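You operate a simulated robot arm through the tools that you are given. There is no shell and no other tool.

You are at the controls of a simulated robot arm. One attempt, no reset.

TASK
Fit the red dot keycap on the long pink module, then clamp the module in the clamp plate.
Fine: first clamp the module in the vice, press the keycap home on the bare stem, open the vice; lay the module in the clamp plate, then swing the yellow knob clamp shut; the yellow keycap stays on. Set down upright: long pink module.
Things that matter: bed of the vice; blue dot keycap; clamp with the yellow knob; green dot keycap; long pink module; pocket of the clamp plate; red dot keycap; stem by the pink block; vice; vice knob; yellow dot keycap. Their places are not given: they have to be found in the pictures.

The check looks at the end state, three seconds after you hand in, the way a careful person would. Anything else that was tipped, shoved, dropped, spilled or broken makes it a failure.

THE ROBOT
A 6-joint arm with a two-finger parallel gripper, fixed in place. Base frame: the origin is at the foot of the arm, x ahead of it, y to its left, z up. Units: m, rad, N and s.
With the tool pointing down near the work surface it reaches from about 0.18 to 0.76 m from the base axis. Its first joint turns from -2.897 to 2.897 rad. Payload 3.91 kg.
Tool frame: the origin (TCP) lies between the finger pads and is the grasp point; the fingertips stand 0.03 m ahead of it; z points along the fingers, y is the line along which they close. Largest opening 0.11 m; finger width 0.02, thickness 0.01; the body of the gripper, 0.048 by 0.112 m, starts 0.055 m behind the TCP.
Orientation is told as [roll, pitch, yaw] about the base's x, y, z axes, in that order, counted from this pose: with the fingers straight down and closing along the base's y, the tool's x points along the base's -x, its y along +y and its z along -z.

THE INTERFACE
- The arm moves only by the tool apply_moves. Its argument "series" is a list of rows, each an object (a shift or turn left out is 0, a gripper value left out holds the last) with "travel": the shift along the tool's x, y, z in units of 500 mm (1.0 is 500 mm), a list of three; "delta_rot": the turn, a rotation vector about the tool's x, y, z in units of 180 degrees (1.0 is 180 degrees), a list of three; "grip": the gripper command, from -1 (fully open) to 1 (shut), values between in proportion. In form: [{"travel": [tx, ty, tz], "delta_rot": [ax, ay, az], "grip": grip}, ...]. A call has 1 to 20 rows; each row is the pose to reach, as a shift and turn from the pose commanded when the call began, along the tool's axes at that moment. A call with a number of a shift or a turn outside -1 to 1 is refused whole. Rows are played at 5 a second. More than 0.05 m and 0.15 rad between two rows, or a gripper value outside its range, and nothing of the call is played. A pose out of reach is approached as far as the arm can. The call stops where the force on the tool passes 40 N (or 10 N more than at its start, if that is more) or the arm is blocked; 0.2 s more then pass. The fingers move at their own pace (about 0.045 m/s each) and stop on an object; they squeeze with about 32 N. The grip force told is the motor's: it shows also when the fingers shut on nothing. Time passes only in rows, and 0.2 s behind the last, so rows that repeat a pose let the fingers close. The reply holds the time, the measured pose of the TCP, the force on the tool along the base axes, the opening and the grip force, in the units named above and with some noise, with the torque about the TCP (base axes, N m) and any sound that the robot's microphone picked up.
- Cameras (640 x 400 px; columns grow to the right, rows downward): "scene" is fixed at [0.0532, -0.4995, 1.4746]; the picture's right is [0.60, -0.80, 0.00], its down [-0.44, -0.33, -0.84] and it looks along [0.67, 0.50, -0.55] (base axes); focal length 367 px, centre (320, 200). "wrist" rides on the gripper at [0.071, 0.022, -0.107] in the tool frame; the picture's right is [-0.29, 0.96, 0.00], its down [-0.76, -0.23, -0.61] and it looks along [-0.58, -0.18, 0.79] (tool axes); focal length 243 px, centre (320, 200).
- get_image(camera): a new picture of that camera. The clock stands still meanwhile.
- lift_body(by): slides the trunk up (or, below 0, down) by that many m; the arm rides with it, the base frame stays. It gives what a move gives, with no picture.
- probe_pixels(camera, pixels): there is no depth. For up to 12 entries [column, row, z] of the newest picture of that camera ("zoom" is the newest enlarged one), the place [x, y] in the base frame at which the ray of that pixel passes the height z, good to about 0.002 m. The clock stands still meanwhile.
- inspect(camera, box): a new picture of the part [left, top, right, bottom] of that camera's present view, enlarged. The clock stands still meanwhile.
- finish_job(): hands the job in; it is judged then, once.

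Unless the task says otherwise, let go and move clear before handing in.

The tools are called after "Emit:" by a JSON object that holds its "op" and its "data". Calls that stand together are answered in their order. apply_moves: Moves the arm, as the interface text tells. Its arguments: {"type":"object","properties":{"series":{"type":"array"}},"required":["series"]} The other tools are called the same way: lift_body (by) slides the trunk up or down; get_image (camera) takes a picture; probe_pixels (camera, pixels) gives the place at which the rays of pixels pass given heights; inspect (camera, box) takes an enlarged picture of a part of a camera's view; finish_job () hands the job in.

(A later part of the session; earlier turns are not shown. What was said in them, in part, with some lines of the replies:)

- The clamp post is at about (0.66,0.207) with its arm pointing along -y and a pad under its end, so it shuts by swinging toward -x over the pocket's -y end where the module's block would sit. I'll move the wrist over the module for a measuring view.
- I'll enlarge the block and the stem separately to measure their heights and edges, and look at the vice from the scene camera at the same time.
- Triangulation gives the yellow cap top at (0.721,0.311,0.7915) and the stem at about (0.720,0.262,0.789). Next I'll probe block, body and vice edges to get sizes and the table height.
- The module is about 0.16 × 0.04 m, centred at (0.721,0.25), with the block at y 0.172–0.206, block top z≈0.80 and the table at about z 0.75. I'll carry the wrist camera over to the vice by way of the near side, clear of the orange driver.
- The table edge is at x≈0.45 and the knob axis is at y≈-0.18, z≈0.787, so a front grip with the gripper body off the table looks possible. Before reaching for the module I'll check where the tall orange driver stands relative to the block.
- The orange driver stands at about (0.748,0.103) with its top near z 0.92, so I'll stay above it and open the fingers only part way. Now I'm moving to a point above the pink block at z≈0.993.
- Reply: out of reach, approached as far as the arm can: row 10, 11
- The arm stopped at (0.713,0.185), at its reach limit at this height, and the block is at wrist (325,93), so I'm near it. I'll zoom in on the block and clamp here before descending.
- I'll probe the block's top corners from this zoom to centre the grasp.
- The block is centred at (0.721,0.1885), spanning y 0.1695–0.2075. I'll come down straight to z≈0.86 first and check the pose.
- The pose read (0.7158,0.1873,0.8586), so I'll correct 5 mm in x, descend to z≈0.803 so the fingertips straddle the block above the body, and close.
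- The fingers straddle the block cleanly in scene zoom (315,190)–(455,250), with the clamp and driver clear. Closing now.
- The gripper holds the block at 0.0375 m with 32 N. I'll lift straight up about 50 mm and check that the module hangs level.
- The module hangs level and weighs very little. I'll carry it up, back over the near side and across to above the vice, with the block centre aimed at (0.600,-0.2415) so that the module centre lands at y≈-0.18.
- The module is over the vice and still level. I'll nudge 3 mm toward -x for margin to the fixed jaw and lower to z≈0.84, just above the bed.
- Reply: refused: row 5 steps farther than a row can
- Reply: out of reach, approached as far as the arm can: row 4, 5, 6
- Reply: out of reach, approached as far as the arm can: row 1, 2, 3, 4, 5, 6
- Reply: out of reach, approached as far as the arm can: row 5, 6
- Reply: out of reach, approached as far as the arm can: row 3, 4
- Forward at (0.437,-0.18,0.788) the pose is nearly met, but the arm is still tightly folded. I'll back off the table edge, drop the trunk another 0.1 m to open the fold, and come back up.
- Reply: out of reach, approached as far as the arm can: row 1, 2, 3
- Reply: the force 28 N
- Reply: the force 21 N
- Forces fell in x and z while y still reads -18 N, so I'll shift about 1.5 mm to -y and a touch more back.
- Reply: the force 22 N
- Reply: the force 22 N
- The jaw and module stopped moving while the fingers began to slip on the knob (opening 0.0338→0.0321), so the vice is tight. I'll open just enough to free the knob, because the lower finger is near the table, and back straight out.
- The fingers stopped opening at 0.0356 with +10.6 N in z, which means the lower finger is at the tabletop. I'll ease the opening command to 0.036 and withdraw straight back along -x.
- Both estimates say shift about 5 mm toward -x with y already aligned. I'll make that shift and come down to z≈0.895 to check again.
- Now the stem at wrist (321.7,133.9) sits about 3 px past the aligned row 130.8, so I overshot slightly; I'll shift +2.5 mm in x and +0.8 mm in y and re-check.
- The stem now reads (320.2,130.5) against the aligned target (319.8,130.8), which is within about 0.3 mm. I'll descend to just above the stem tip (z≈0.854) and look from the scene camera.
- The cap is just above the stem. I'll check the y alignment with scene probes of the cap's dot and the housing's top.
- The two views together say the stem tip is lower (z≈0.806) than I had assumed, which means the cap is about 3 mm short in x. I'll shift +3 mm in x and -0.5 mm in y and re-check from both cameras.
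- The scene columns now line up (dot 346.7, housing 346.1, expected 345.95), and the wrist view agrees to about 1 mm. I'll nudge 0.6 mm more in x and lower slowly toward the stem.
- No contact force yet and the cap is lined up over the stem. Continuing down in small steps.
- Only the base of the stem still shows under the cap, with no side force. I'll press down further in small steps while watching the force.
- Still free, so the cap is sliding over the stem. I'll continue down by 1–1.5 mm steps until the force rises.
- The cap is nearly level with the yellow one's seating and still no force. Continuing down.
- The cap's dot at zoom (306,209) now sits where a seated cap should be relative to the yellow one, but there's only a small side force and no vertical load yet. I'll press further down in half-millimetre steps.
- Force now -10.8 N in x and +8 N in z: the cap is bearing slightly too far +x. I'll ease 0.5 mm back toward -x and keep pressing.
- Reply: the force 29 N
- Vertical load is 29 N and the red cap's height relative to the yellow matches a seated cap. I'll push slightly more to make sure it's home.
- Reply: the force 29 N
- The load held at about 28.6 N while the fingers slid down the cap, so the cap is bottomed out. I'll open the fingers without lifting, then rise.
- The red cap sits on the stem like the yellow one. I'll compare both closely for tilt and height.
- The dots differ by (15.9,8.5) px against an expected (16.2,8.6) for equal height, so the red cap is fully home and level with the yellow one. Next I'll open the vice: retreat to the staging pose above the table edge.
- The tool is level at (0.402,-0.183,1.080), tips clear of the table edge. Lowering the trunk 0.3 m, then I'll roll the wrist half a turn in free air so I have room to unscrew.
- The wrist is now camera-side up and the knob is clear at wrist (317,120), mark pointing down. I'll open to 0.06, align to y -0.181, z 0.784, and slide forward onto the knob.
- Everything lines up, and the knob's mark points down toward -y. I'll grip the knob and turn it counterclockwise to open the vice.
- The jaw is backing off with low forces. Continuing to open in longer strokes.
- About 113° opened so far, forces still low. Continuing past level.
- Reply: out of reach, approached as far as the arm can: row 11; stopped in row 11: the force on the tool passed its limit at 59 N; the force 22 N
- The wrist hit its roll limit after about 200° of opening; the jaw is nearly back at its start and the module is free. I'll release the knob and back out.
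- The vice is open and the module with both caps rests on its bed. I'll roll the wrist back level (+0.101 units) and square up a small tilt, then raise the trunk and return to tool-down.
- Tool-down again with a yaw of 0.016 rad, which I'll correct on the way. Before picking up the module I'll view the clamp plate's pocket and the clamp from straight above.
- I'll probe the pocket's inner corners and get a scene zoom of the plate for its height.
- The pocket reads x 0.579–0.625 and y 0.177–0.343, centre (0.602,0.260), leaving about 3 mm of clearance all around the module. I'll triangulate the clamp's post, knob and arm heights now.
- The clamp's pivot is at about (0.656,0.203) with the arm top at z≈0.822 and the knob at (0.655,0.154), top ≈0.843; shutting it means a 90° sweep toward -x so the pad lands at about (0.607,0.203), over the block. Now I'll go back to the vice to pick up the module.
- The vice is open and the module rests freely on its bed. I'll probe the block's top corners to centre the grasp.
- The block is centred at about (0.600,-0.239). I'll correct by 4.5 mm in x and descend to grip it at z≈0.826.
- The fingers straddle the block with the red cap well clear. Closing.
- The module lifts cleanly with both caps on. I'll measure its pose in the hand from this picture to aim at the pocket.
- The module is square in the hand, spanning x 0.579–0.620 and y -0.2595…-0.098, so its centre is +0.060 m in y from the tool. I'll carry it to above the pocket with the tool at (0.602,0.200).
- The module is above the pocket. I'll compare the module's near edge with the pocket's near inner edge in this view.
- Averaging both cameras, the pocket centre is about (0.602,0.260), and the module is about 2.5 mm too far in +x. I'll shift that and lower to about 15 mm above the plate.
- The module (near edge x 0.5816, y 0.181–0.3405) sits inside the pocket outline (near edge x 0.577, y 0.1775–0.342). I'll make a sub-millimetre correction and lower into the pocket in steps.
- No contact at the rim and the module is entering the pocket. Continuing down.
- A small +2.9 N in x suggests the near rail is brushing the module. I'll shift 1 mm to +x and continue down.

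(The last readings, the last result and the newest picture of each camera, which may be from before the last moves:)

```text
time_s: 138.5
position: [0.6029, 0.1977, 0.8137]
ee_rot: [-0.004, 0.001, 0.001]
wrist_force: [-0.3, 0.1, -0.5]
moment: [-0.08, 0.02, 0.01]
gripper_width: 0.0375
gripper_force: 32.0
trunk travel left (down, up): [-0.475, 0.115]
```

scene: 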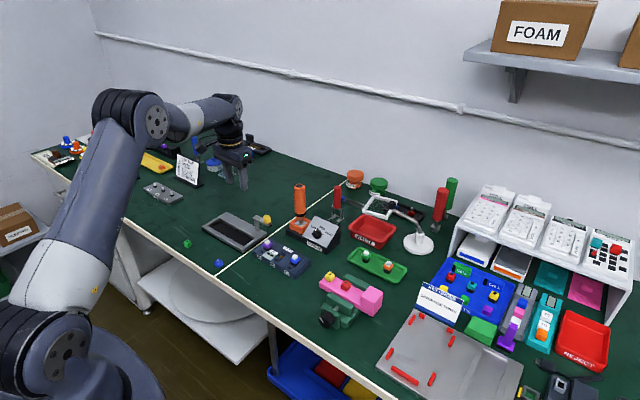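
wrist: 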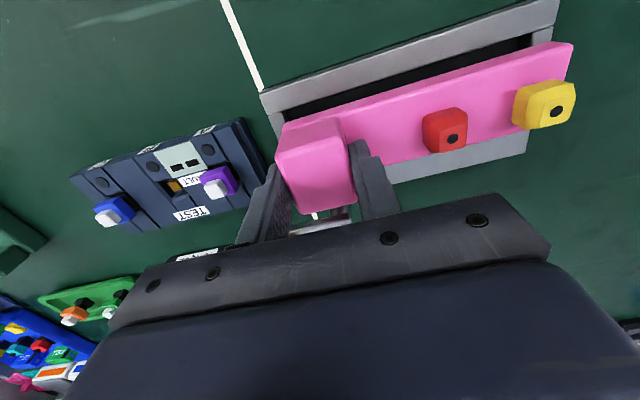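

The side force is gone. Continuing down to the pocket floor.

Emit:
{"op": "apply_moves", "data": {"series": [{"travel": [0, 0, 0.003]}, {"travel": [0, 0, 0.006]}, {"travel": [0, 0, 0.006]}]}}

Emit:
{"op": "inspect", "data": {"camera": "scene", "box": [203, 205, 265, 255]}}

```text
time_s: 139.3
position: [0.6015, 0.1994, 0.8104]
ee_rot: [0.002, -0.002, 0.002]
wrist_force: [1.0, 0.4, 7.3]
moment: [0.31, 0.18, -0.05]
gripper_width: 0.0377
gripper_force: 32.3
trunk travel left (down, up): [-0.475, 0.115]
```

```text
8.00 times, centred on (234, 230) of scene
```

zoom: 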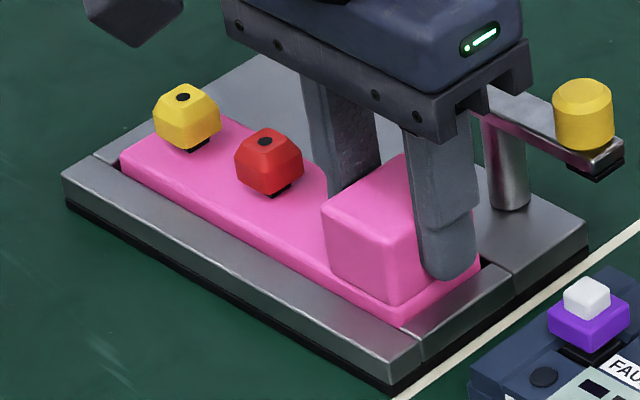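

The module touched the pocket floor (+7.3 N at z≈0.810). I'll ease up half a millimetre, open the fingers and rise clear.

Emit:
{"op": "apply_moves", "data": {"series": [{"travel": [0, 0, -0.001]}, {"travel": [0, 0, -0.001], "grip": -0.05}, {"travel": [0, 0, -0.001], "grip": -0.05}, {"travel": [0, 0, -0.001], "grip": -0.05}]}}

Emit:
{"op": "apply_moves", "data": {"series": [{"travel": [0, 0, -0.03]}, {"travel": [0, 0, -0.09]}, {"travel": [0, 0, -0.17]}, {"travel": [0, 0, -0.25]}, {"travel": [0, 0, -0.3]}, {"travel": [0, 0, -0.3]}]}}

Emit:
{"op": "get_image", "data": {"camera": "wrist"}}

Emit:
{"op": "inspect", "data": {"camera": "scene", "box": [203, 200, 283, 260]}}

```text
time_s: 140.3
position: [0.5998, 0.1989, 0.8083]
ee_rot: [-0.001, 0.001, 0.0]
wrist_force: [-0.4, -0.1, -0.1]
moment: [0.0, -0.03, -0.02]
gripper_width: 0.0576
gripper_force: 0.1
trunk travel left (down, up): [-0.475, 0.115]
```

```text
time_s: 141.7
position: [0.6012, 0.198, 0.9591]
ee_rot: [-0.002, 0.002, 0.0]
wrist_force: [-0.6, 0.5, 0.3]
moment: [0.05, -0.02, 0.0]
gripper_width: 0.058
gripper_force: 0.1
trunk travel left (down, up): [-0.475, 0.115]
```

```text
taken
```

wrist: 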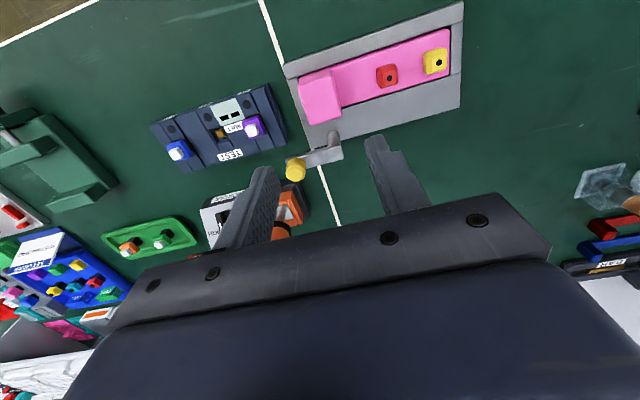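

```text
6.67 times, centred on (243, 230) of scene
```

zoom: 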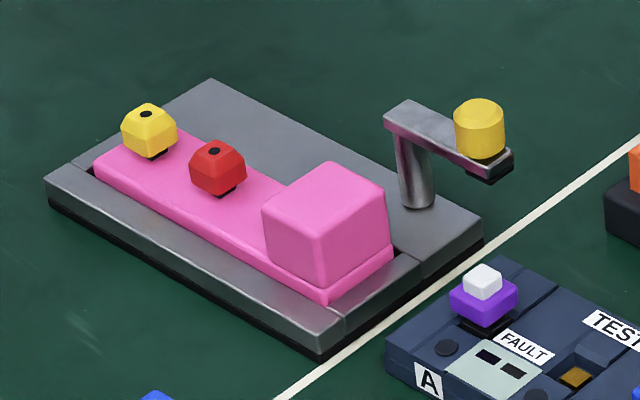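

The module lies flat in the pocket with both caps on. Next is the clamp: I'll turn the tool 90° so the fingers close along x and move above the yellow knob at (0.655,0.154).

Emit:
{"op": "apply_moves", "data": {"series": [{"travel": [-0.009, -0.008, 0.005], "delta_rot": [0, 0, 0.045]}, {"travel": [-0.018, -0.016, 0.01], "delta_rot": [0, 0, 0.09]}, {"travel": [-0.027, -0.024, 0.015], "delta_rot": [0, 0, 0.135]}, {"travel": [-0.036, -0.032, 0.02], "delta_rot": [0, 0, 0.18]}, {"travel": [-0.045, -0.04, 0.025], "delta_rot": [0, 0, 0.225]}, {"travel": [-0.054, -0.048, 0.03], "delta_rot": [0, 0, 0.27]}, {"travel": [-0.063, -0.056, 0.035], "delta_rot": [0, 0, 0.315]}, {"travel": [-0.072, -0.064, 0.04], "delta_rot": [0, 0, 0.36]}, {"travel": [-0.081, -0.072, 0.045], "delta_rot": [0, 0, 0.405]}, {"travel": [-0.09, -0.08, 0.05], "delta_rot": [0, 0, 0.45]}, {"travel": [-0.108, -0.088, 0.058], "delta_rot": [0, 0, 0.495]}, {"travel": [-0.108, -0.088, 0.058], "delta_rot": [0, 0, 0.5]}, {"travel": [-0.108, -0.088, 0.058], "delta_rot": [0, 0, 0.5]}]}}

Emit:
{"op": "get_image", "data": {"camera": "wrist"}}

Emit:
{"op": "get_image", "data": {"camera": "scene"}}

```text
time_s: 144.5
position: [0.6545, 0.1559, 0.9303]
ee_rot: [-0.001, -0.003, -1.574]
wrist_force: [0.1, -0.4, -0.4]
moment: [-0.01, -0.01, 0.0]
gripper_width: 0.0579
gripper_force: 0.0
trunk travel left (down, up): [-0.475, 0.115]
```

```text
taken
```

wrist: 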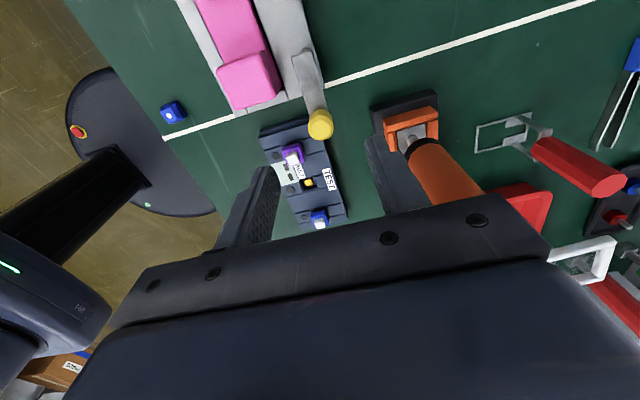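

```text
taken
```

scene: 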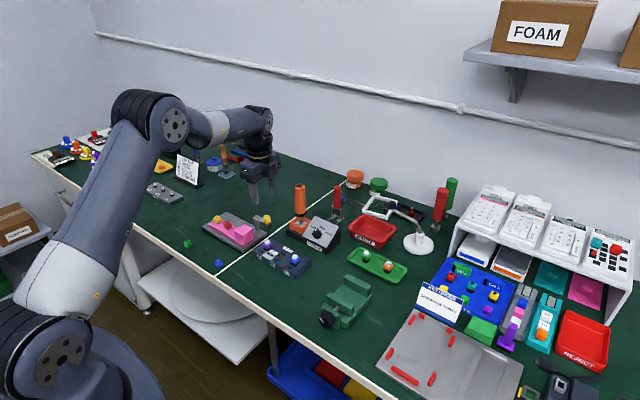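

The knob is at wrist (320,124) with the arm leading back to the post near (303,60). I'll zoom in and triangulate the knob and pivot.

Emit:
{"op": "inspect", "data": {"camera": "wrist", "box": [270, 40, 370, 150]}}

Emit:
{"op": "inspect", "data": {"camera": "wrist", "box": [285, 95, 355, 150]}}

Emit:
{"op": "probe_pixels", "data": {"camera": "wrist", "pixels": [[320, 124, 0.843], [303, 58, 0.822], [300, 55, 0.822]]}}

```text
3.64 times, centred on (320, 95) of wrist
```

zoom: 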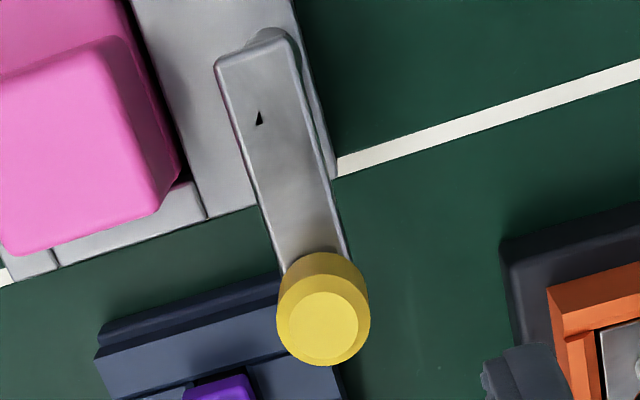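

```text
7.27 times, centred on (320, 122) of wrist
```

zoom: 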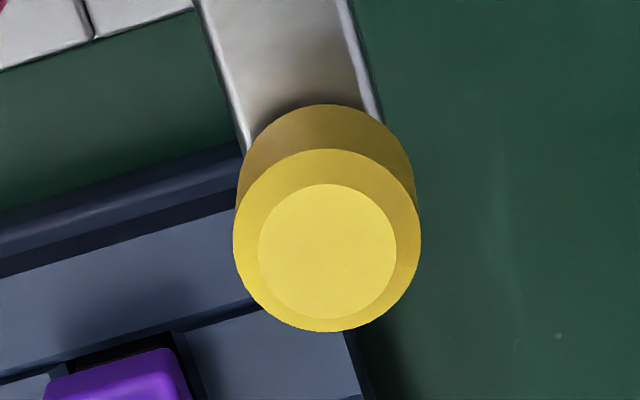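

```text
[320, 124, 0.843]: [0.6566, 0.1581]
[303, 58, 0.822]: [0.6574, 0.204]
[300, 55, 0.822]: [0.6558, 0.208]
```

The knob centre is at about (0.6555,0.1545), 0.021 m across, and the pivot at (0.656,0.203), so the arm radius is ≈0.0485. I'll descend around the knob with a moderate opening.

Emit:
{"op": "apply_moves", "data": {"series": [{"travel": [-0.0028, 0.0018, 0.03], "grip": 0.18}, {"travel": [-0.0028, 0.0018, 0.08], "grip": 0.18}, {"travel": [-0.0028, 0.0018, 0.12]}, {"travel": [-0.0028, 0.0018, 0.145]}, {"travel": [-0.0028, 0.0018, 0.145]}]}}

Emit:
{"op": "inspect", "data": {"camera": "wrist", "box": [250, 90, 400, 200]}}

Emit:
{"op": "inspect", "data": {"camera": "scene", "box": [225, 180, 305, 240]}}

```text
time_s: 145.7
position: [0.6547, 0.1523, 0.859]
ee_rot: [0.0, -0.003, -1.571]
wrist_force: [0.4, -0.6, 0.5]
moment: [0.02, 0.01, -0.01]
gripper_width: 0.0451
gripper_force: 0.0
trunk travel left (down, up): [-0.475, 0.115]
```

```text
3.64 times, centred on (325, 145) of wrist
```

zoom: 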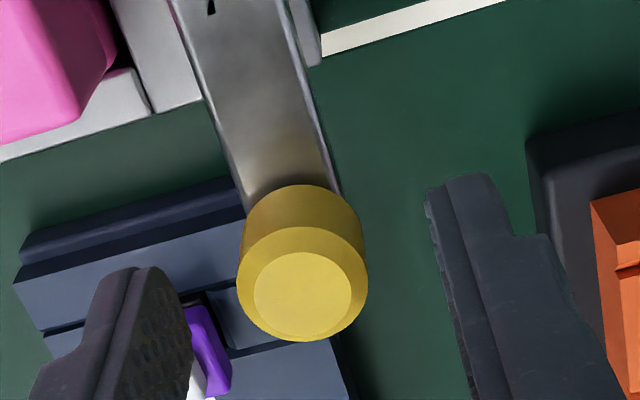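

```text
6.67 times, centred on (265, 210) of scene
```

zoom: 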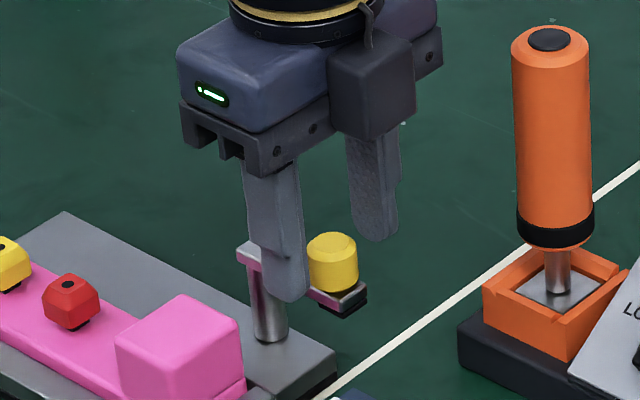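

The fingers straddle the knob evenly, and the driver is well clear. I'll close to a loose cage of about 0.025 m around the knob.

Emit:
{"op": "apply_moves", "data": {"series": [{"travel": [0.002, 0, 0], "grip": 0.4}, {"travel": [0.002, 0, 0], "grip": 0.55}, {"travel": [0.002, 0, 0], "grip": 0.55}]}}

Emit:
{"op": "inspect", "data": {"camera": "wrist", "box": [250, 90, 400, 200]}}

```text
time_s: 146.5
position: [0.6557, 0.1546, 0.8576]
ee_rot: [-0.001, -0.001, -1.571]
wrist_force: [1.1, -0.4, 0.1]
moment: [0.01, 0.0, 0.02]
gripper_width: 0.0245
gripper_force: 0.1
trunk travel left (down, up): [-0.475, 0.115]
```

```text
3.64 times, centred on (325, 145) of wrist
```

zoom: 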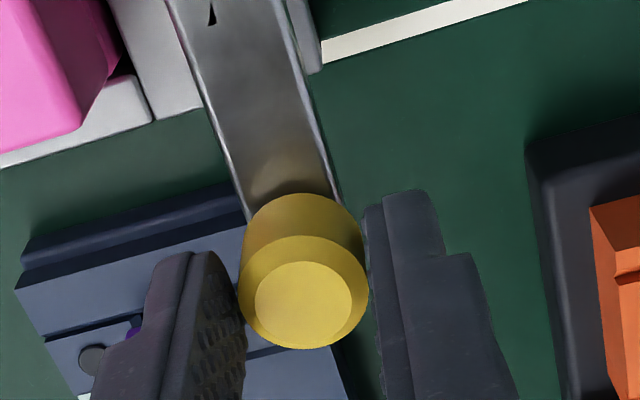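

The knob is caged. I'll sweep it along the arc around the post, turning the tool with it, for the first 32°, and check.

Emit:
{"op": "apply_moves", "data": {"series": [{"travel": [0.001, -0.0137, 0], "delta_rot": [0, 0, 0.045]}, {"travel": [0.0039, -0.0271, 0], "delta_rot": [0, 0, 0.09]}, {"travel": [0.0086, -0.0399, 0], "delta_rot": [0, 0, 0.135]}, {"travel": [0.0151, -0.052, 0], "delta_rot": [0, 0, 0.18]}, {"travel": [0.0151, -0.052, 0], "delta_rot": [0, 0, 0.18]}]}}

Emit:
{"op": "inspect", "data": {"camera": "scene", "box": [215, 185, 295, 245]}}

Emit:
{"op": "inspect", "data": {"camera": "wrist", "box": [240, 60, 400, 200]}}

```text
time_s: 147.7
position: [0.63, 0.1612, 0.859]
ee_rot: [0.0, -0.002, -2.138]
wrist_force: [-0.2, -0.1, 0.1]
moment: [0.02, 0.01, 0.0]
gripper_width: 0.0248
gripper_force: 0.0
trunk travel left (down, up): [-0.475, 0.115]
```

```text
6.67 times, centred on (255, 215) of scene
```

zoom: 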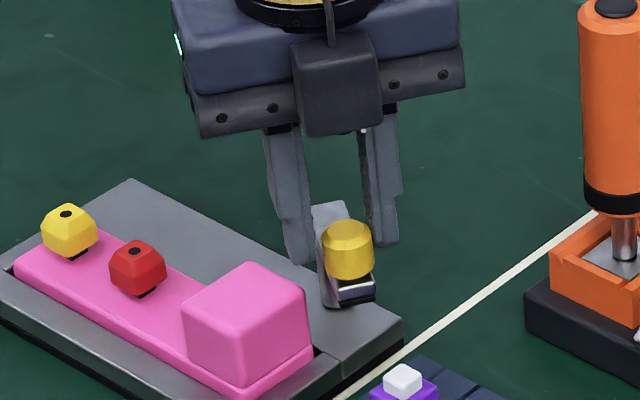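

```text
2.86 times, centred on (320, 130) of wrist
```

zoom: 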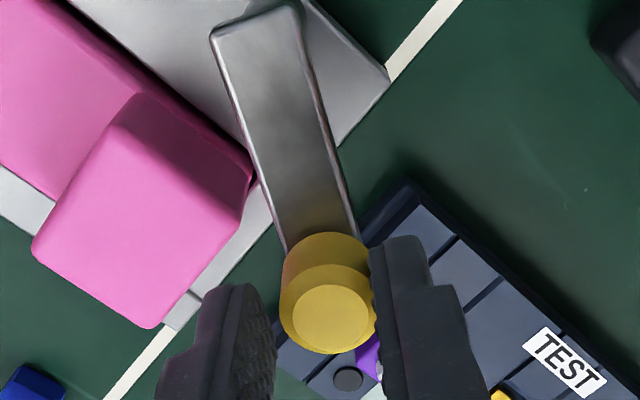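

The clamp arm follows smoothly with no force. Repeating the same arc for the next 32°.

Emit:
{"op": "apply_moves", "data": {"series": [{"travel": [0.001, -0.0137, 0], "delta_rot": [0, 0, 0.045]}, {"travel": [0.0039, -0.0271, 0], "delta_rot": [0, 0, 0.09]}, {"travel": [0.0086, -0.0399, 0], "delta_rot": [0, 0, 0.135]}, {"travel": [0.0151, -0.052, 0], "delta_rot": [0, 0, 0.18]}, {"travel": [0.0151, -0.052, 0], "delta_rot": [0, 0, 0.18]}]}}

Emit:
{"op": "inspect", "data": {"camera": "scene", "box": [205, 185, 285, 245]}}

Emit:
{"op": "inspect", "data": {"camera": "wrist", "box": [240, 60, 400, 200]}}

```text
time_s: 148.9
position: [0.6121, 0.1806, 0.8584]
ee_rot: [-0.005, 0.0, -2.698]
wrist_force: [-0.5, -1.1, -0.3]
moment: [0.04, 0.01, -0.01]
gripper_width: 0.0251
gripper_force: 0.2
trunk travel left (down, up): [-0.475, 0.115]
```

```text
6.67 times, centred on (245, 215) of scene
```

zoom: 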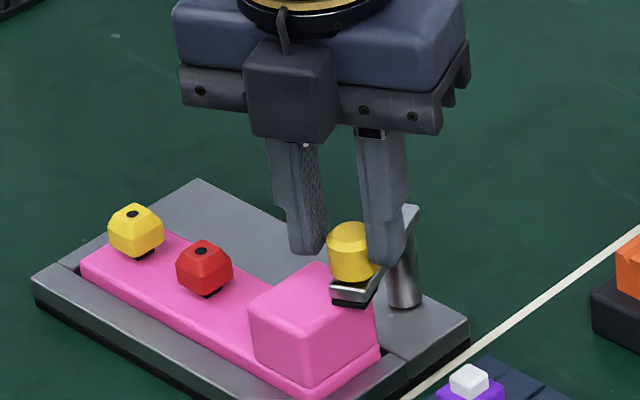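

```text
2.86 times, centred on (320, 130) of wrist
```

zoom: 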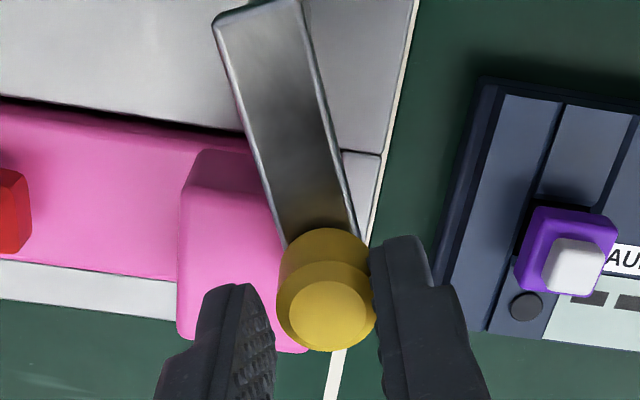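

The pad is passing over the block without contact. I'll finish the remaining 25° to bring the arm square over the block.

Emit:
{"op": "apply_moves", "data": {"series": [{"travel": [0.001, -0.0137, 0], "delta_rot": [0, 0, 0.045]}, {"travel": [0.0039, -0.0271, 0], "delta_rot": [0, 0, 0.09]}, {"travel": [0.0086, -0.0399, 0], "delta_rot": [0, 0, 0.135]}, {"travel": [0.0092, -0.0413, 0], "delta_rot": [0, 0, 0.14]}, {"travel": [0.0092, -0.0413, 0], "delta_rot": [0, 0, 0.14]}]}}

Emit:
{"op": "inspect", "data": {"camera": "scene", "box": [205, 185, 285, 245]}}

Emit:
{"op": "inspect", "data": {"camera": "wrist", "box": [240, 60, 400, 200]}}

```text
time_s: 150.1
position: [0.5947, 0.0822, 0.8311]
ee_rot: [-0.113, 0.027, -2.992]
wrist_force: [0.0, 0.5, -0.6]
moment: [0.02, 0.05, -0.02]
gripper_width: 0.0249
gripper_force: 0.1
out of reach, approached as far as the arm can: row 1, 2, 3, 4, 5
trunk travel left (down, up): [-0.475, 0.115]
```

```text
6.67 times, centred on (245, 215) of scene
```

zoom: 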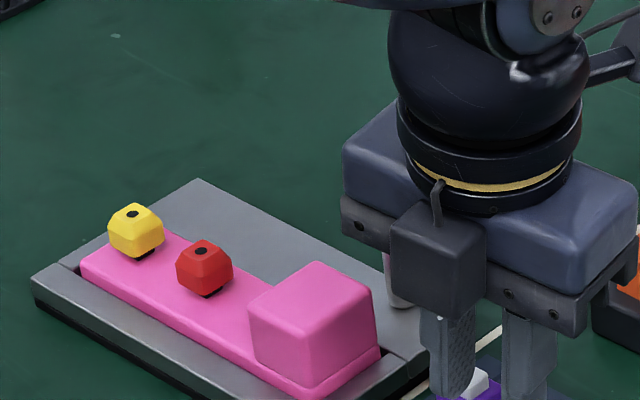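

```text
2.86 times, centred on (320, 130) of wrist
```

zoom: 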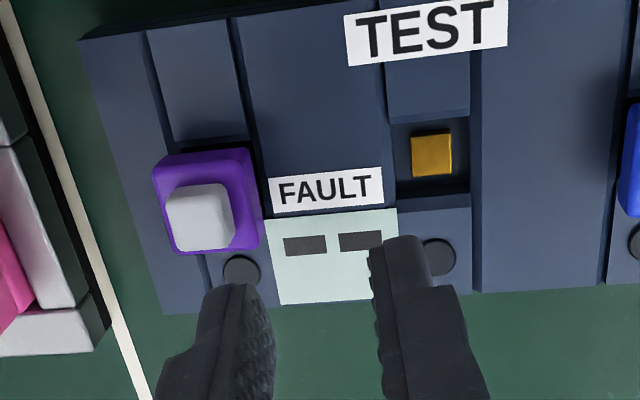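

The wrist hit its turn limit and the arm was pulled off to (0.595,0.082,0.831), with the fingers now over the TEST block, although the forces read near zero. Before moving I'll look at what is near the fingers.

Emit:
{"op": "inspect", "data": {"camera": "scene", "box": [240, 195, 330, 280]}}

Emit:
{"op": "get_image", "data": {"camera": "wrist"}}

Emit:
{"op": "get_image", "data": {"camera": "scene"}}

```text
4.71 times, centred on (285, 238) of scene
```

zoom: 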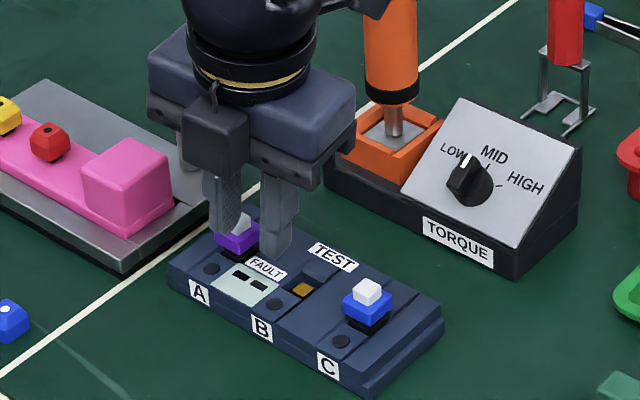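

```text
taken
```

wrist: 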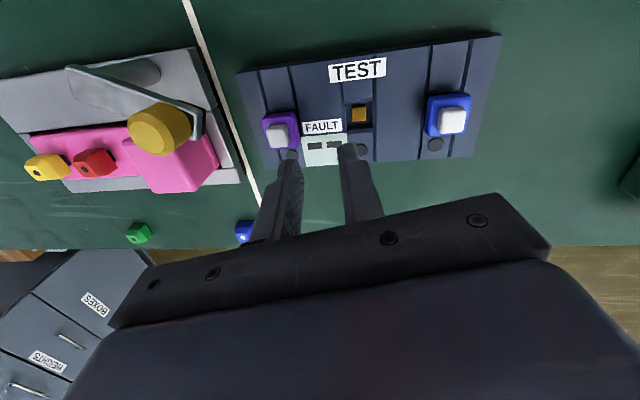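

```text
taken
```

scene: 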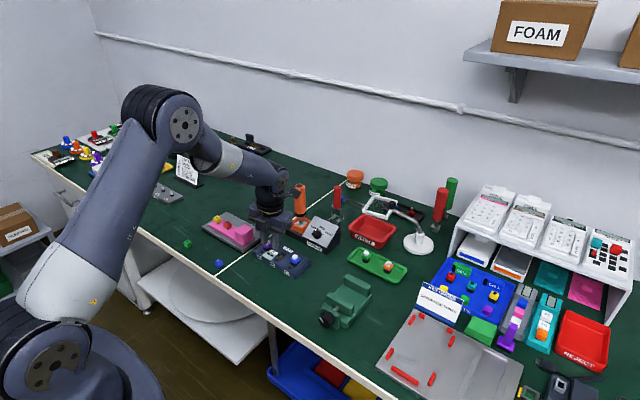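

The fingers are just above the TEST block without load, and the clamp arm has stayed part-way over the pink block at wrist (160,128). I'll lift straight up, unwinding the wrist a little.

Emit:
{"op": "apply_moves", "data": {"series": [{"travel": [0, 0, -0.03], "delta_rot": [0, 0, -0.01]}, {"travel": [0, 0, -0.08], "delta_rot": [0, 0, -0.03]}, {"travel": [0, 0, -0.14], "delta_rot": [0, 0, -0.06]}, {"travel": [0, 0, -0.2], "delta_rot": [0, 0, -0.09]}, {"travel": [0, 0, -0.2], "delta_rot": [0, 0, -0.09]}]}}

Emit:
{"op": "get_image", "data": {"camera": "wrist"}}

Emit:
{"op": "inspect", "data": {"camera": "scene", "box": [240, 195, 330, 280]}}

Emit:
{"op": "inspect", "data": {"camera": "scene", "box": [205, 190, 285, 250]}}

```text
time_s: 151.3
position: [0.595, 0.0676, 0.9335]
ee_rot: [-0.103, 0.057, -2.706]
wrist_force: [-0.3, 0.5, 0.0]
moment: [-0.01, 0.01, -0.02]
gripper_width: 0.0246
gripper_force: 0.0
trunk travel left (down, up): [-0.475, 0.115]
```

```text
taken
```

wrist: 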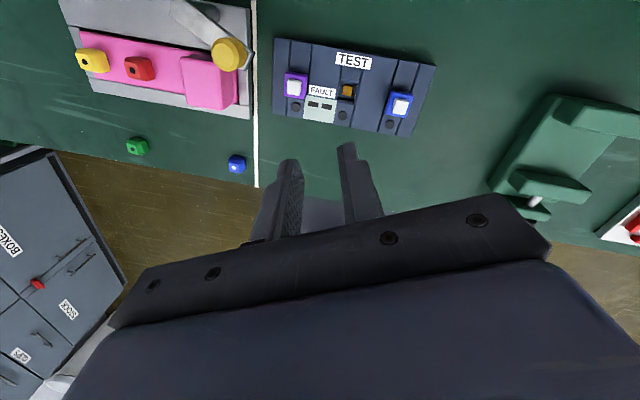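

```text
4.71 times, centred on (285, 238) of scene
```

zoom: 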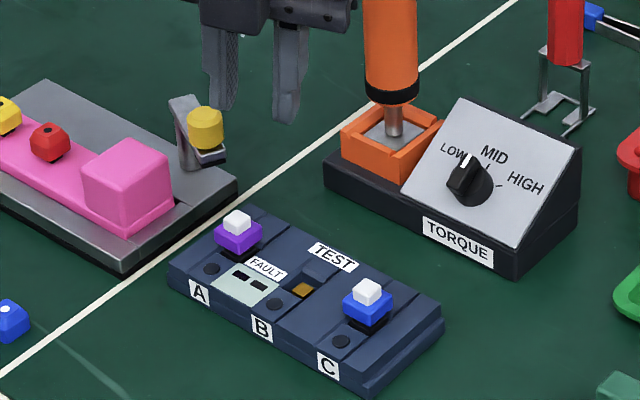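

```text
6.67 times, centred on (245, 220) of scene
```

zoom: 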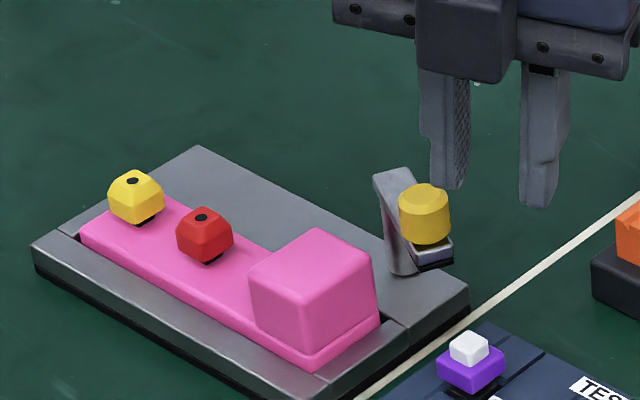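

The TEST block's switches look untouched and the module is undisturbed; the clamp arm has swung back to roughly 35–40°. The other turning direction has room, so I'll unwind the wrist to the normal yaw here and finish the swing without rotating the tool.

Emit:
{"op": "apply_moves", "data": {"series": [{"delta_rot": [0.0007, -0.0025, -0.0431]}, {"delta_rot": [0.0015, -0.005, -0.0861]}, {"delta_rot": [0.0022, -0.0075, -0.1292]}, {"delta_rot": [0.0029, -0.01, -0.1723]}, {"delta_rot": [0.0037, -0.0125, -0.2154]}, {"delta_rot": [0.0044, -0.0149, -0.2584]}, {"delta_rot": [0.0051, -0.0174, -0.3015]}, {"delta_rot": [0.0059, -0.0199, -0.3446]}, {"delta_rot": [0.0066, -0.0224, -0.3876]}, {"delta_rot": [0.0074, -0.0249, -0.4307]}, {"delta_rot": [0.0081, -0.0274, -0.4738]}, {"delta_rot": [0.0088, -0.0299, -0.5168]}, {"delta_rot": [0.0096, -0.0324, -0.5599]}, {"delta_rot": [0.0103, -0.0349, -0.603]}, {"delta_rot": [0.011, -0.0374, -0.6461]}, {"delta_rot": [0.0118, -0.0398, -0.6891]}, {"delta_rot": [0.0125, -0.0423, -0.7322]}, {"delta_rot": [0.0132, -0.0448, -0.7753]}, {"delta_rot": [0.014, -0.0473, -0.8183]}, {"delta_rot": [0.0147, -0.0498, -0.8614]}]}}

Emit:
{"op": "get_image", "data": {"camera": "wrist"}}

```text
time_s: 155.5
position: [0.5945, 0.0694, 0.9319]
ee_rot: [-0.002, 0.002, 0.008]
wrist_force: [-0.1, -0.7, -0.6]
moment: [0.01, 0.01, 0.03]
gripper_width: 0.0248
gripper_force: 0.0
trunk travel left (down, up): [-0.475, 0.115]
```

```text
taken
```

wrist: 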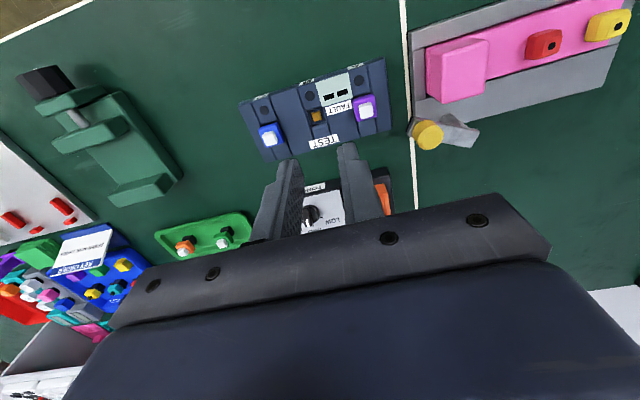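

The tool is square again. I'll locate the clamp knob from here.

Emit:
{"op": "inspect", "data": {"camera": "wrist", "box": [390, 90, 500, 170]}}

Emit:
{"op": "probe_pixels", "data": {"camera": "wrist", "pixels": [[427, 137, 0.843], [430, 133, 0.843], [467, 136, 0.822]]}}

Emit:
{"op": "probe_pixels", "data": {"camera": "scene", "pixels": [[260.6, 218.2, 0.843], [251, 216.5, 0.822]]}}

```text
5.00 times, centred on (445, 130) of wrist
```

zoom: 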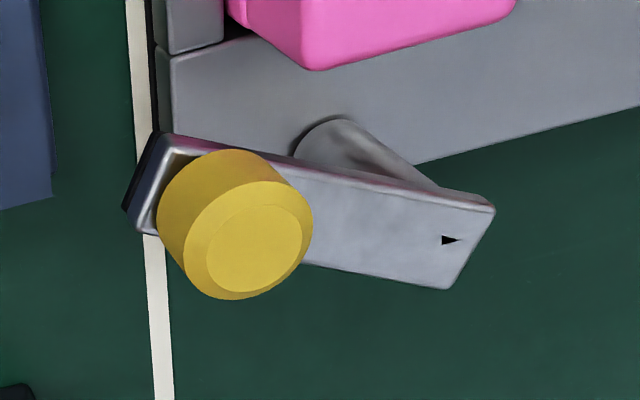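

```text
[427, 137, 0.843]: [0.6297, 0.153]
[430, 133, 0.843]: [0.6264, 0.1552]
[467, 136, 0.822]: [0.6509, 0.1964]
```

```text
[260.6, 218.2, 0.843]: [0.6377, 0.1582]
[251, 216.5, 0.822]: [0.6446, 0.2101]
```

Emit:
{"op": "probe_pixels", "data": {"camera": "zoom", "pixels": [[255, 248, 0.843], [470, 235, 0.822]]}}

Emit:
{"op": "inspect", "data": {"camera": "scene", "box": [240, 200, 280, 240]}}

```text
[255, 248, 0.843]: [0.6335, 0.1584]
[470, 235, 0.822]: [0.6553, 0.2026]
```

```text
10.00 times, centred on (260, 220) of scene
```

zoom: 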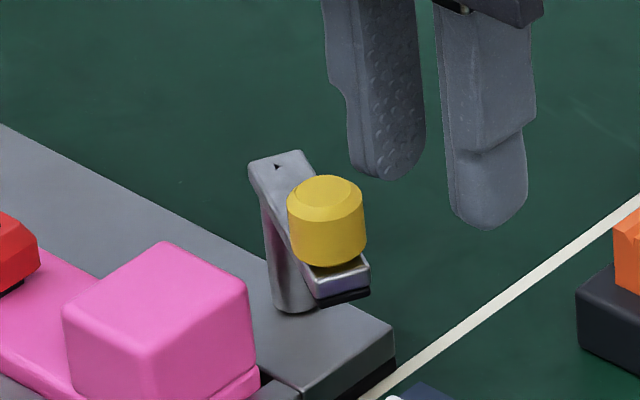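

The knob is at (0.6335,0.1584), about 26° along its swing, with the pivot at (0.655,0.203). I'll go above it with a small yaw of about 32°, well inside the wrist's range, and cage it again.

Emit:
{"op": "apply_moves", "data": {"series": [{"travel": [-0.02, 0.045, 0], "delta_rot": [0, 0, -0.0445], "grip": 0.18}, {"travel": [-0.039, 0.089, 0], "delta_rot": [0, 0, -0.089], "grip": 0.18}, {"travel": [-0.059, 0.134, 0], "delta_rot": [0, 0, -0.1335]}, {"travel": [-0.078, 0.178, 0], "delta_rot": [0, 0, -0.178]}, {"travel": [-0.078, 0.178, 0], "delta_rot": [0, 0, -0.178]}]}}

Emit:
{"op": "get_image", "data": {"camera": "wrist"}}

Emit:
{"op": "inspect", "data": {"camera": "wrist", "box": [260, 70, 390, 180]}}

```text
time_s: 156.7
position: [0.6344, 0.1588, 0.9308]
ee_rot: [-0.002, 0.002, 0.565]
wrist_force: [0.3, 0.4, -0.5]
moment: [0.01, -0.06, -0.01]
gripper_width: 0.0452
gripper_force: 0.1
trunk travel left (down, up): [-0.475, 0.115]
```

```text
taken
```

wrist: 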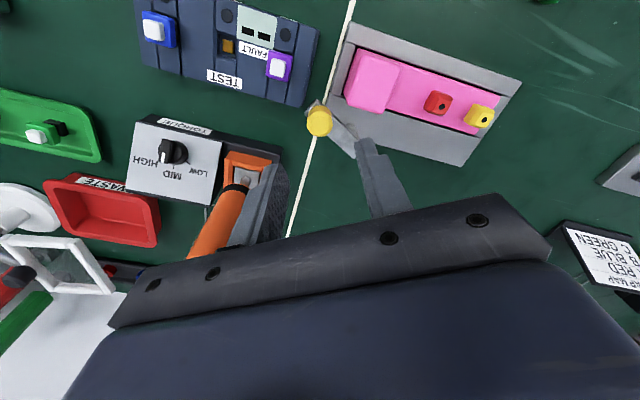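

```text
3.64 times, centred on (325, 125) of wrist
```

zoom: 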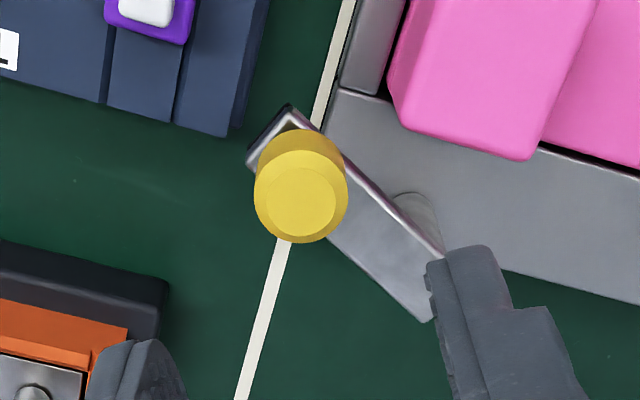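

The knob at wrist (319.8,125.9) is within about 1 mm of the tool axis. I'll descend to z≈0.860, with the tips above the arm, and cage it.

Emit:
{"op": "apply_moves", "data": {"series": [{"travel": [0.002, 0, 0.04]}, {"travel": [0.002, 0, 0.09]}, {"travel": [0.002, 0, 0.13]}, {"travel": [0.002, 0, 0.14]}, {"travel": [0.002, 0, 0.14], "grip": 0.4}, {"travel": [0.002, 0, 0.14], "grip": 0.54}, {"travel": [0.002, 0, 0.14], "grip": 0.54}]}}

Emit:
{"op": "inspect", "data": {"camera": "wrist", "box": [240, 60, 400, 200]}}

Emit:
{"op": "inspect", "data": {"camera": "scene", "box": [215, 185, 295, 245]}}

```text
time_s: 158.3
position: [0.6329, 0.158, 0.8622]
ee_rot: [-0.003, 0.003, 0.565]
wrist_force: [-0.6, -0.4, -1.0]
moment: [-0.02, 0.01, -0.01]
gripper_width: 0.0255
gripper_force: 0.1
trunk travel left (down, up): [-0.475, 0.115]
```

```text
2.86 times, centred on (320, 130) of wrist
```

zoom: 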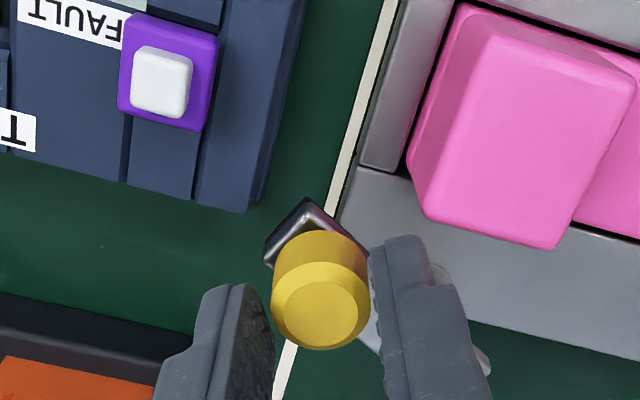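

```text
6.67 times, centred on (255, 215) of scene
```

zoom: 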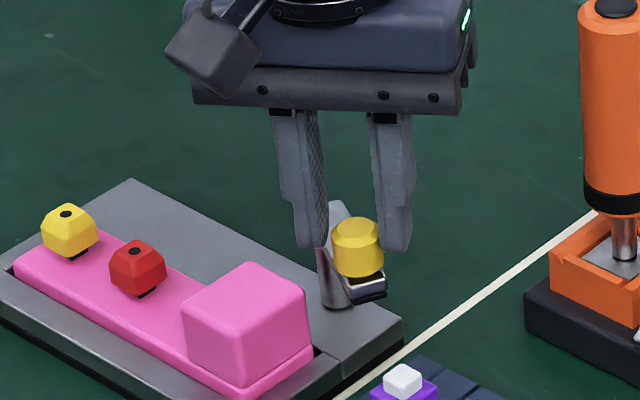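

The knob is caged again. I'll sweep it along the arc from 26° to 58° first.

Emit:
{"op": "apply_moves", "data": {"series": [{"travel": [0.0063, 0.0118, 0]}, {"travel": [0.0108, 0.0248, 0]}, {"travel": [0.0136, 0.0383, 0]}, {"travel": [0.0144, 0.052, 0]}, {"travel": [0.0144, 0.052, 0]}]}}

Emit:
{"op": "inspect", "data": {"camera": "wrist", "box": [240, 60, 400, 200]}}

Emit:
{"op": "inspect", "data": {"camera": "scene", "box": [205, 185, 285, 245]}}

```text
time_s: 159.5
position: [0.6135, 0.1761, 0.8626]
ee_rot: [-0.001, 0.002, 0.565]
wrist_force: [0.0, -0.5, 0.6]
moment: [0.03, 0.02, -0.02]
gripper_width: 0.0252
gripper_force: 0.2
trunk travel left (down, up): [-0.475, 0.115]
```

```text
2.86 times, centred on (320, 130) of wrist
```

zoom: 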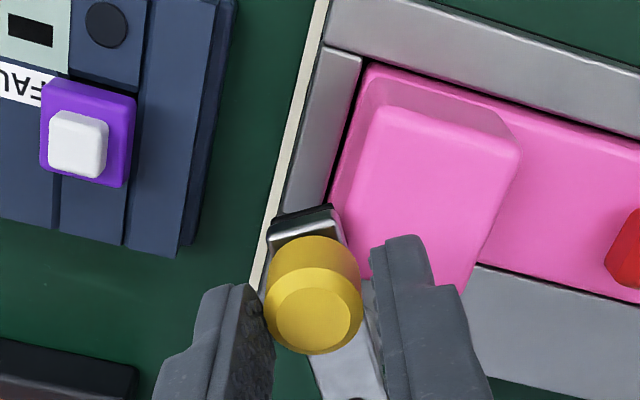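

```text
6.67 times, centred on (245, 215) of scene
```

zoom: 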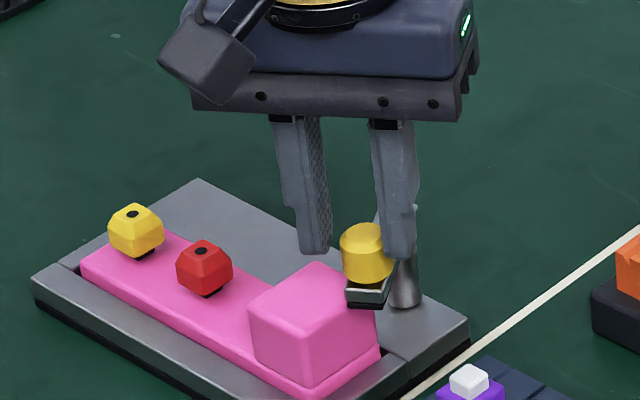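

The arm follows without force. Now the last part, 58° to 90°, easing the tool's yaw back to zero.

Emit:
{"op": "apply_moves", "data": {"series": [{"travel": [-0.001, 0.0136, 0], "delta_rot": [0, 0, 0.044]}, {"travel": [-0.004, 0.0271, 0], "delta_rot": [0, 0, 0.089]}, {"travel": [-0.0088, 0.0399, 0], "delta_rot": [0, 0, 0.133]}, {"travel": [-0.0153, 0.0521, 0], "delta_rot": [0, 0, 0.178]}, {"travel": [-0.0153, 0.0521, 0], "delta_rot": [0, 0, 0.178]}]}}

Emit:
{"op": "inspect", "data": {"camera": "wrist", "box": [240, 60, 400, 200]}}

Emit:
{"op": "inspect", "data": {"camera": "scene", "box": [205, 185, 285, 245]}}

```text
time_s: 160.7
position: [0.6053, 0.2027, 0.8626]
ee_rot: [-0.003, 0.001, 0.001]
wrist_force: [0.8, -1.1, 0.6]
moment: [-0.06, 0.01, 0.0]
gripper_width: 0.0262
gripper_force: 0.4
trunk travel left (down, up): [-0.475, 0.115]
```

```text
2.86 times, centred on (320, 130) of wrist
```

zoom: 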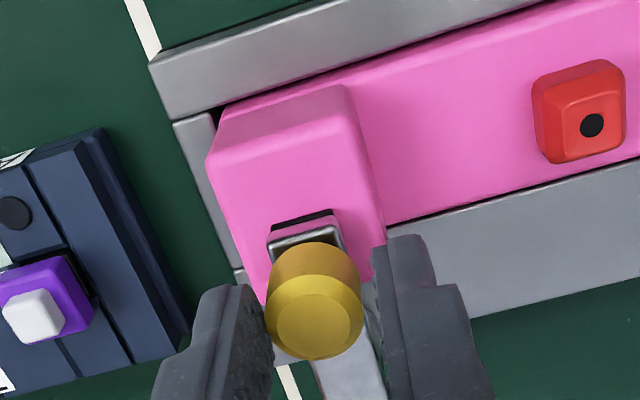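

```text
6.67 times, centred on (245, 215) of scene
```

zoom: 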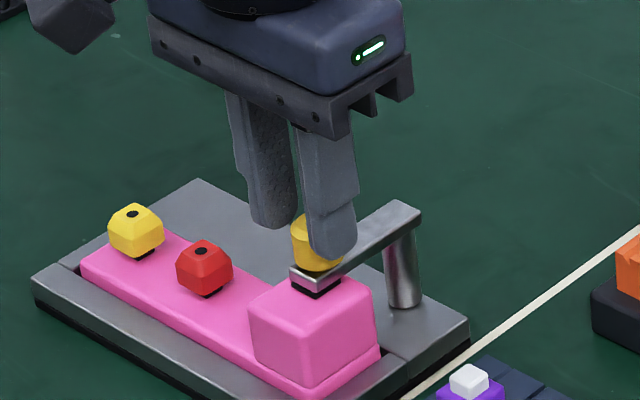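

The arm now points straight along -x with its pad on the block. I'll nudge a few millimetres further to see if it has reached its stop.

Emit:
{"op": "apply_moves", "data": {"series": [{"travel": [0, 0.003, 0]}, {"travel": [0, 0.006, 0]}, {"travel": [0, 0.006, 0]}]}}

Emit:
{"op": "inspect", "data": {"camera": "wrist", "box": [240, 60, 400, 200]}}

Emit:
{"op": "inspect", "data": {"camera": "scene", "box": [205, 185, 285, 245]}}

```text
time_s: 161.5
position: [0.6058, 0.203, 0.8628]
ee_rot: [-0.002, -0.001, 0.003]
wrist_force: [-0.4, -8.2, 1.7]
moment: [-0.25, 0.15, -0.09]
gripper_width: 0.0287
gripper_force: 3.5
trunk travel left (down, up): [-0.475, 0.115]
```

```text
2.86 times, centred on (320, 130) of wrist
```

zoom: 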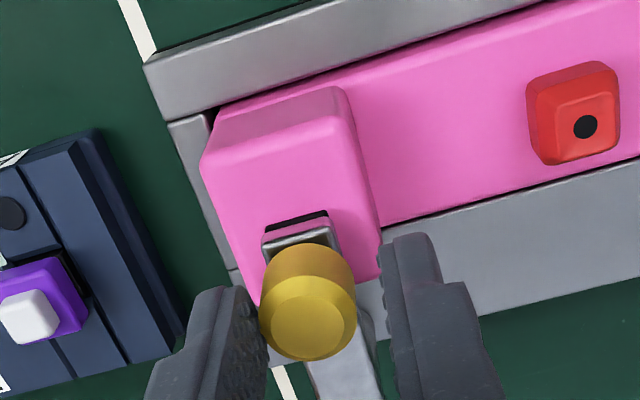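

```text
6.67 times, centred on (245, 215) of scene
```

zoom: 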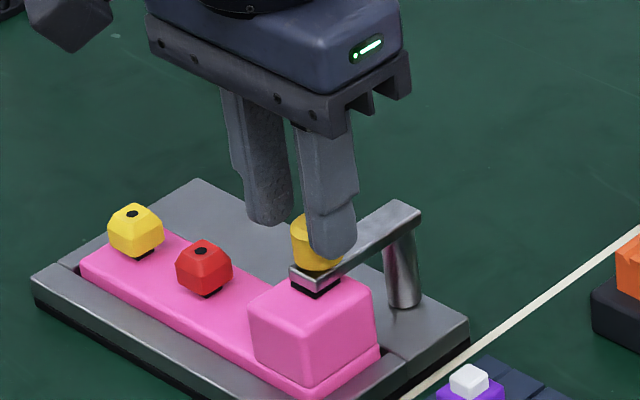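

The arm didn't move further and the force rose to 8 N, so the clamp is against its stop and shut. I'll back off 3 mm, open the fingers and rise clear.

Emit:
{"op": "apply_moves", "data": {"series": [{"travel": [0, -0.005, 0], "grip": 0.3}, {"travel": [0, -0.005, 0], "grip": 0.2}, {"travel": [0, -0.005, 0], "grip": 0.2}]}}

Emit:
{"op": "apply_moves", "data": {"series": [{"travel": [0, 0, -0.03]}, {"travel": [0, 0, -0.08]}, {"travel": [0, 0, -0.15]}, {"travel": [0, 0, -0.2]}, {"travel": [0, 0, -0.2]}]}}

Emit:
{"op": "get_image", "data": {"camera": "wrist"}}

Emit:
{"op": "inspect", "data": {"camera": "scene", "box": [200, 190, 290, 260]}}

```text
time_s: 162.3
position: [0.6053, 0.2029, 0.8618]
ee_rot: [-0.001, 0.0, 0.003]
wrist_force: [-1.0, 0.4, -0.7]
moment: [0.01, 0.0, 0.02]
gripper_width: 0.0439
gripper_force: 0.1
trunk travel left (down, up): [-0.475, 0.115]
```

```text
time_s: 163.5
position: [0.6038, 0.2028, 0.9641]
ee_rot: [-0.002, -0.001, 0.002]
wrist_force: [-0.7, 0.2, 0.0]
moment: [-0.01, 0.0, 0.01]
gripper_width: 0.0438
gripper_force: 0.0
trunk travel left (down, up): [-0.475, 0.115]
```

```text
taken
```

wrist: 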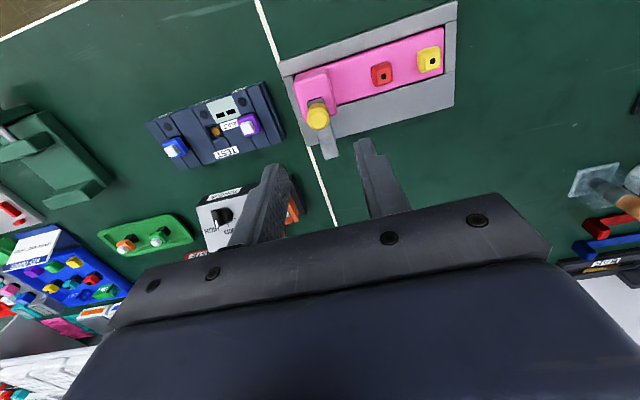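

```text
5.71 times, centred on (245, 225) of scene
```

zoom: 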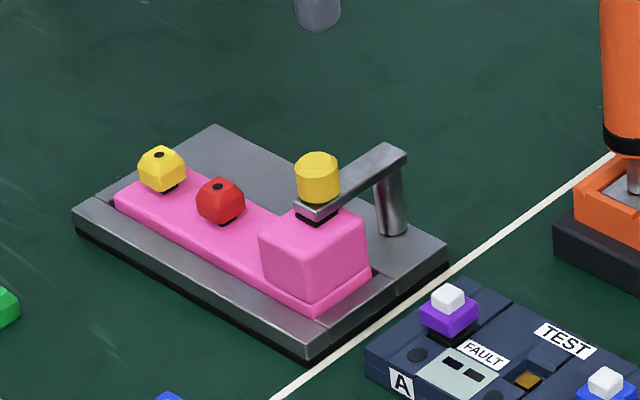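

The clamp arm sits shut across the block with its pad down, and both the red and yellow caps are seated. I'll move the arm clear and do a final check of the whole scene.

Emit:
{"op": "apply_moves", "data": {"series": [{"travel": [0.05, 0, -0.05]}, {"travel": [0.12, 0.005, -0.1]}, {"travel": [0.2, 0.01, -0.15]}, {"travel": [0.28, 0.015, -0.2]}, {"travel": [0.36, 0.02, -0.25]}, {"travel": [0.38, 0.025, -0.27]}, {"travel": [0.38, 0.025, -0.27]}]}}

Emit:
{"op": "get_image", "data": {"camera": "scene"}}

Emit:
{"op": "get_image", "data": {"camera": "wrist"}}

Emit:
{"op": "inspect", "data": {"camera": "scene", "box": [210, 200, 280, 255]}}

Emit:
{"op": "inspect", "data": {"camera": "scene", "box": [240, 230, 400, 340]}}

```text
time_s: 165.1
position: [0.4139, 0.2142, 1.0973]
ee_rot: [-0.003, 0.0, 0.004]
wrist_force: [-0.3, -0.1, 0.2]
moment: [0.0, -0.01, 0.0]
gripper_width: 0.0441
gripper_force: 0.0
trunk travel left (down, up): [-0.475, 0.115]
```

```text
taken
```

scene: 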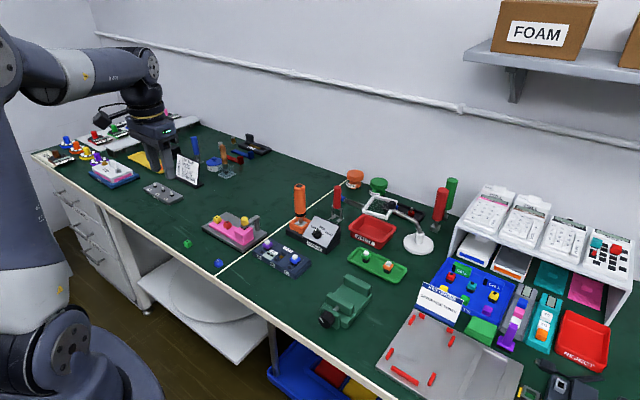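

```text
taken
```

wrist: 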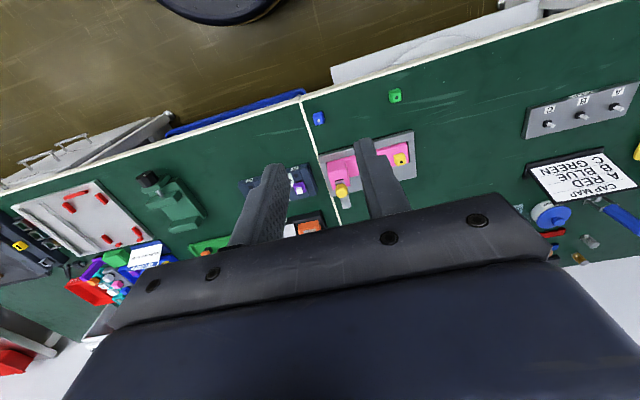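

```text
7.27 times, centred on (245, 228) of scene
```

zoom: 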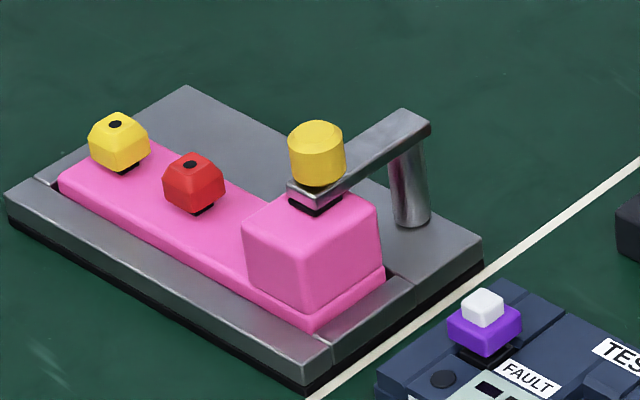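

```text
3.64 times, centred on (320, 285) of scene
```

zoom: 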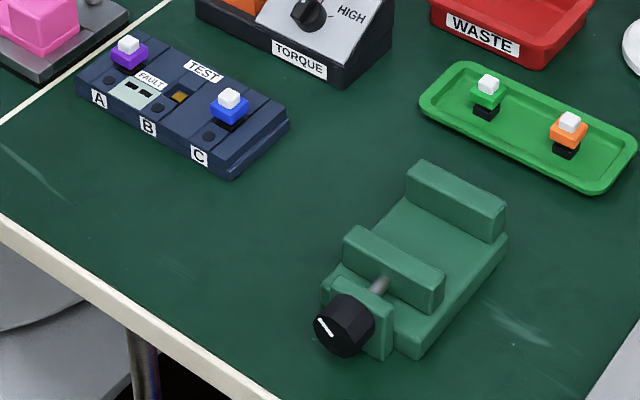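

The final pictures show the module flat in the pocket, the clamp arm shut on the block and the red cap seated level with the yellow one. The vice is open, and the blue and green caps, TEST block and driver are where they started. The arm is clear, so I'm handing in.

Emit:
{"op": "finish_job", "data": {}}

```text
The job is handed in.
```

The job is handed in. The red dot keycap is on the long pink module, and the module lies upright in the clamp plate with the yellow knob clamp swung shut on its block. The result of the check hasn't come back.

- **Keycap:** I clamped the module in the vice and pressed the red cap down until it stopped moving, at about 29 N. In the last pictures it sits level with the yellow cap, which stayed on.
- **Vice:** I turned it back about 200° of the roughly 235° it took to close. The jaws are open and clear, but about 5 mm short of where they started.
- **Clamp:** The arm is across the block with its pad down. It stopped moving and pushed back with about 8 N when I nudged it further, so I took it to be at its stop.
- **One slip:** While I was swinging the clamp, the wrist reached its turning limit and the arm slid off over the TEST block. Force readings afterwards were near zero and the switches look unchanged from the start. I lifted away, unwound the wrist and finished the swing.

The blue and green caps, the orange driver and everything else look as they did at the start, and the arm is clear of the table.
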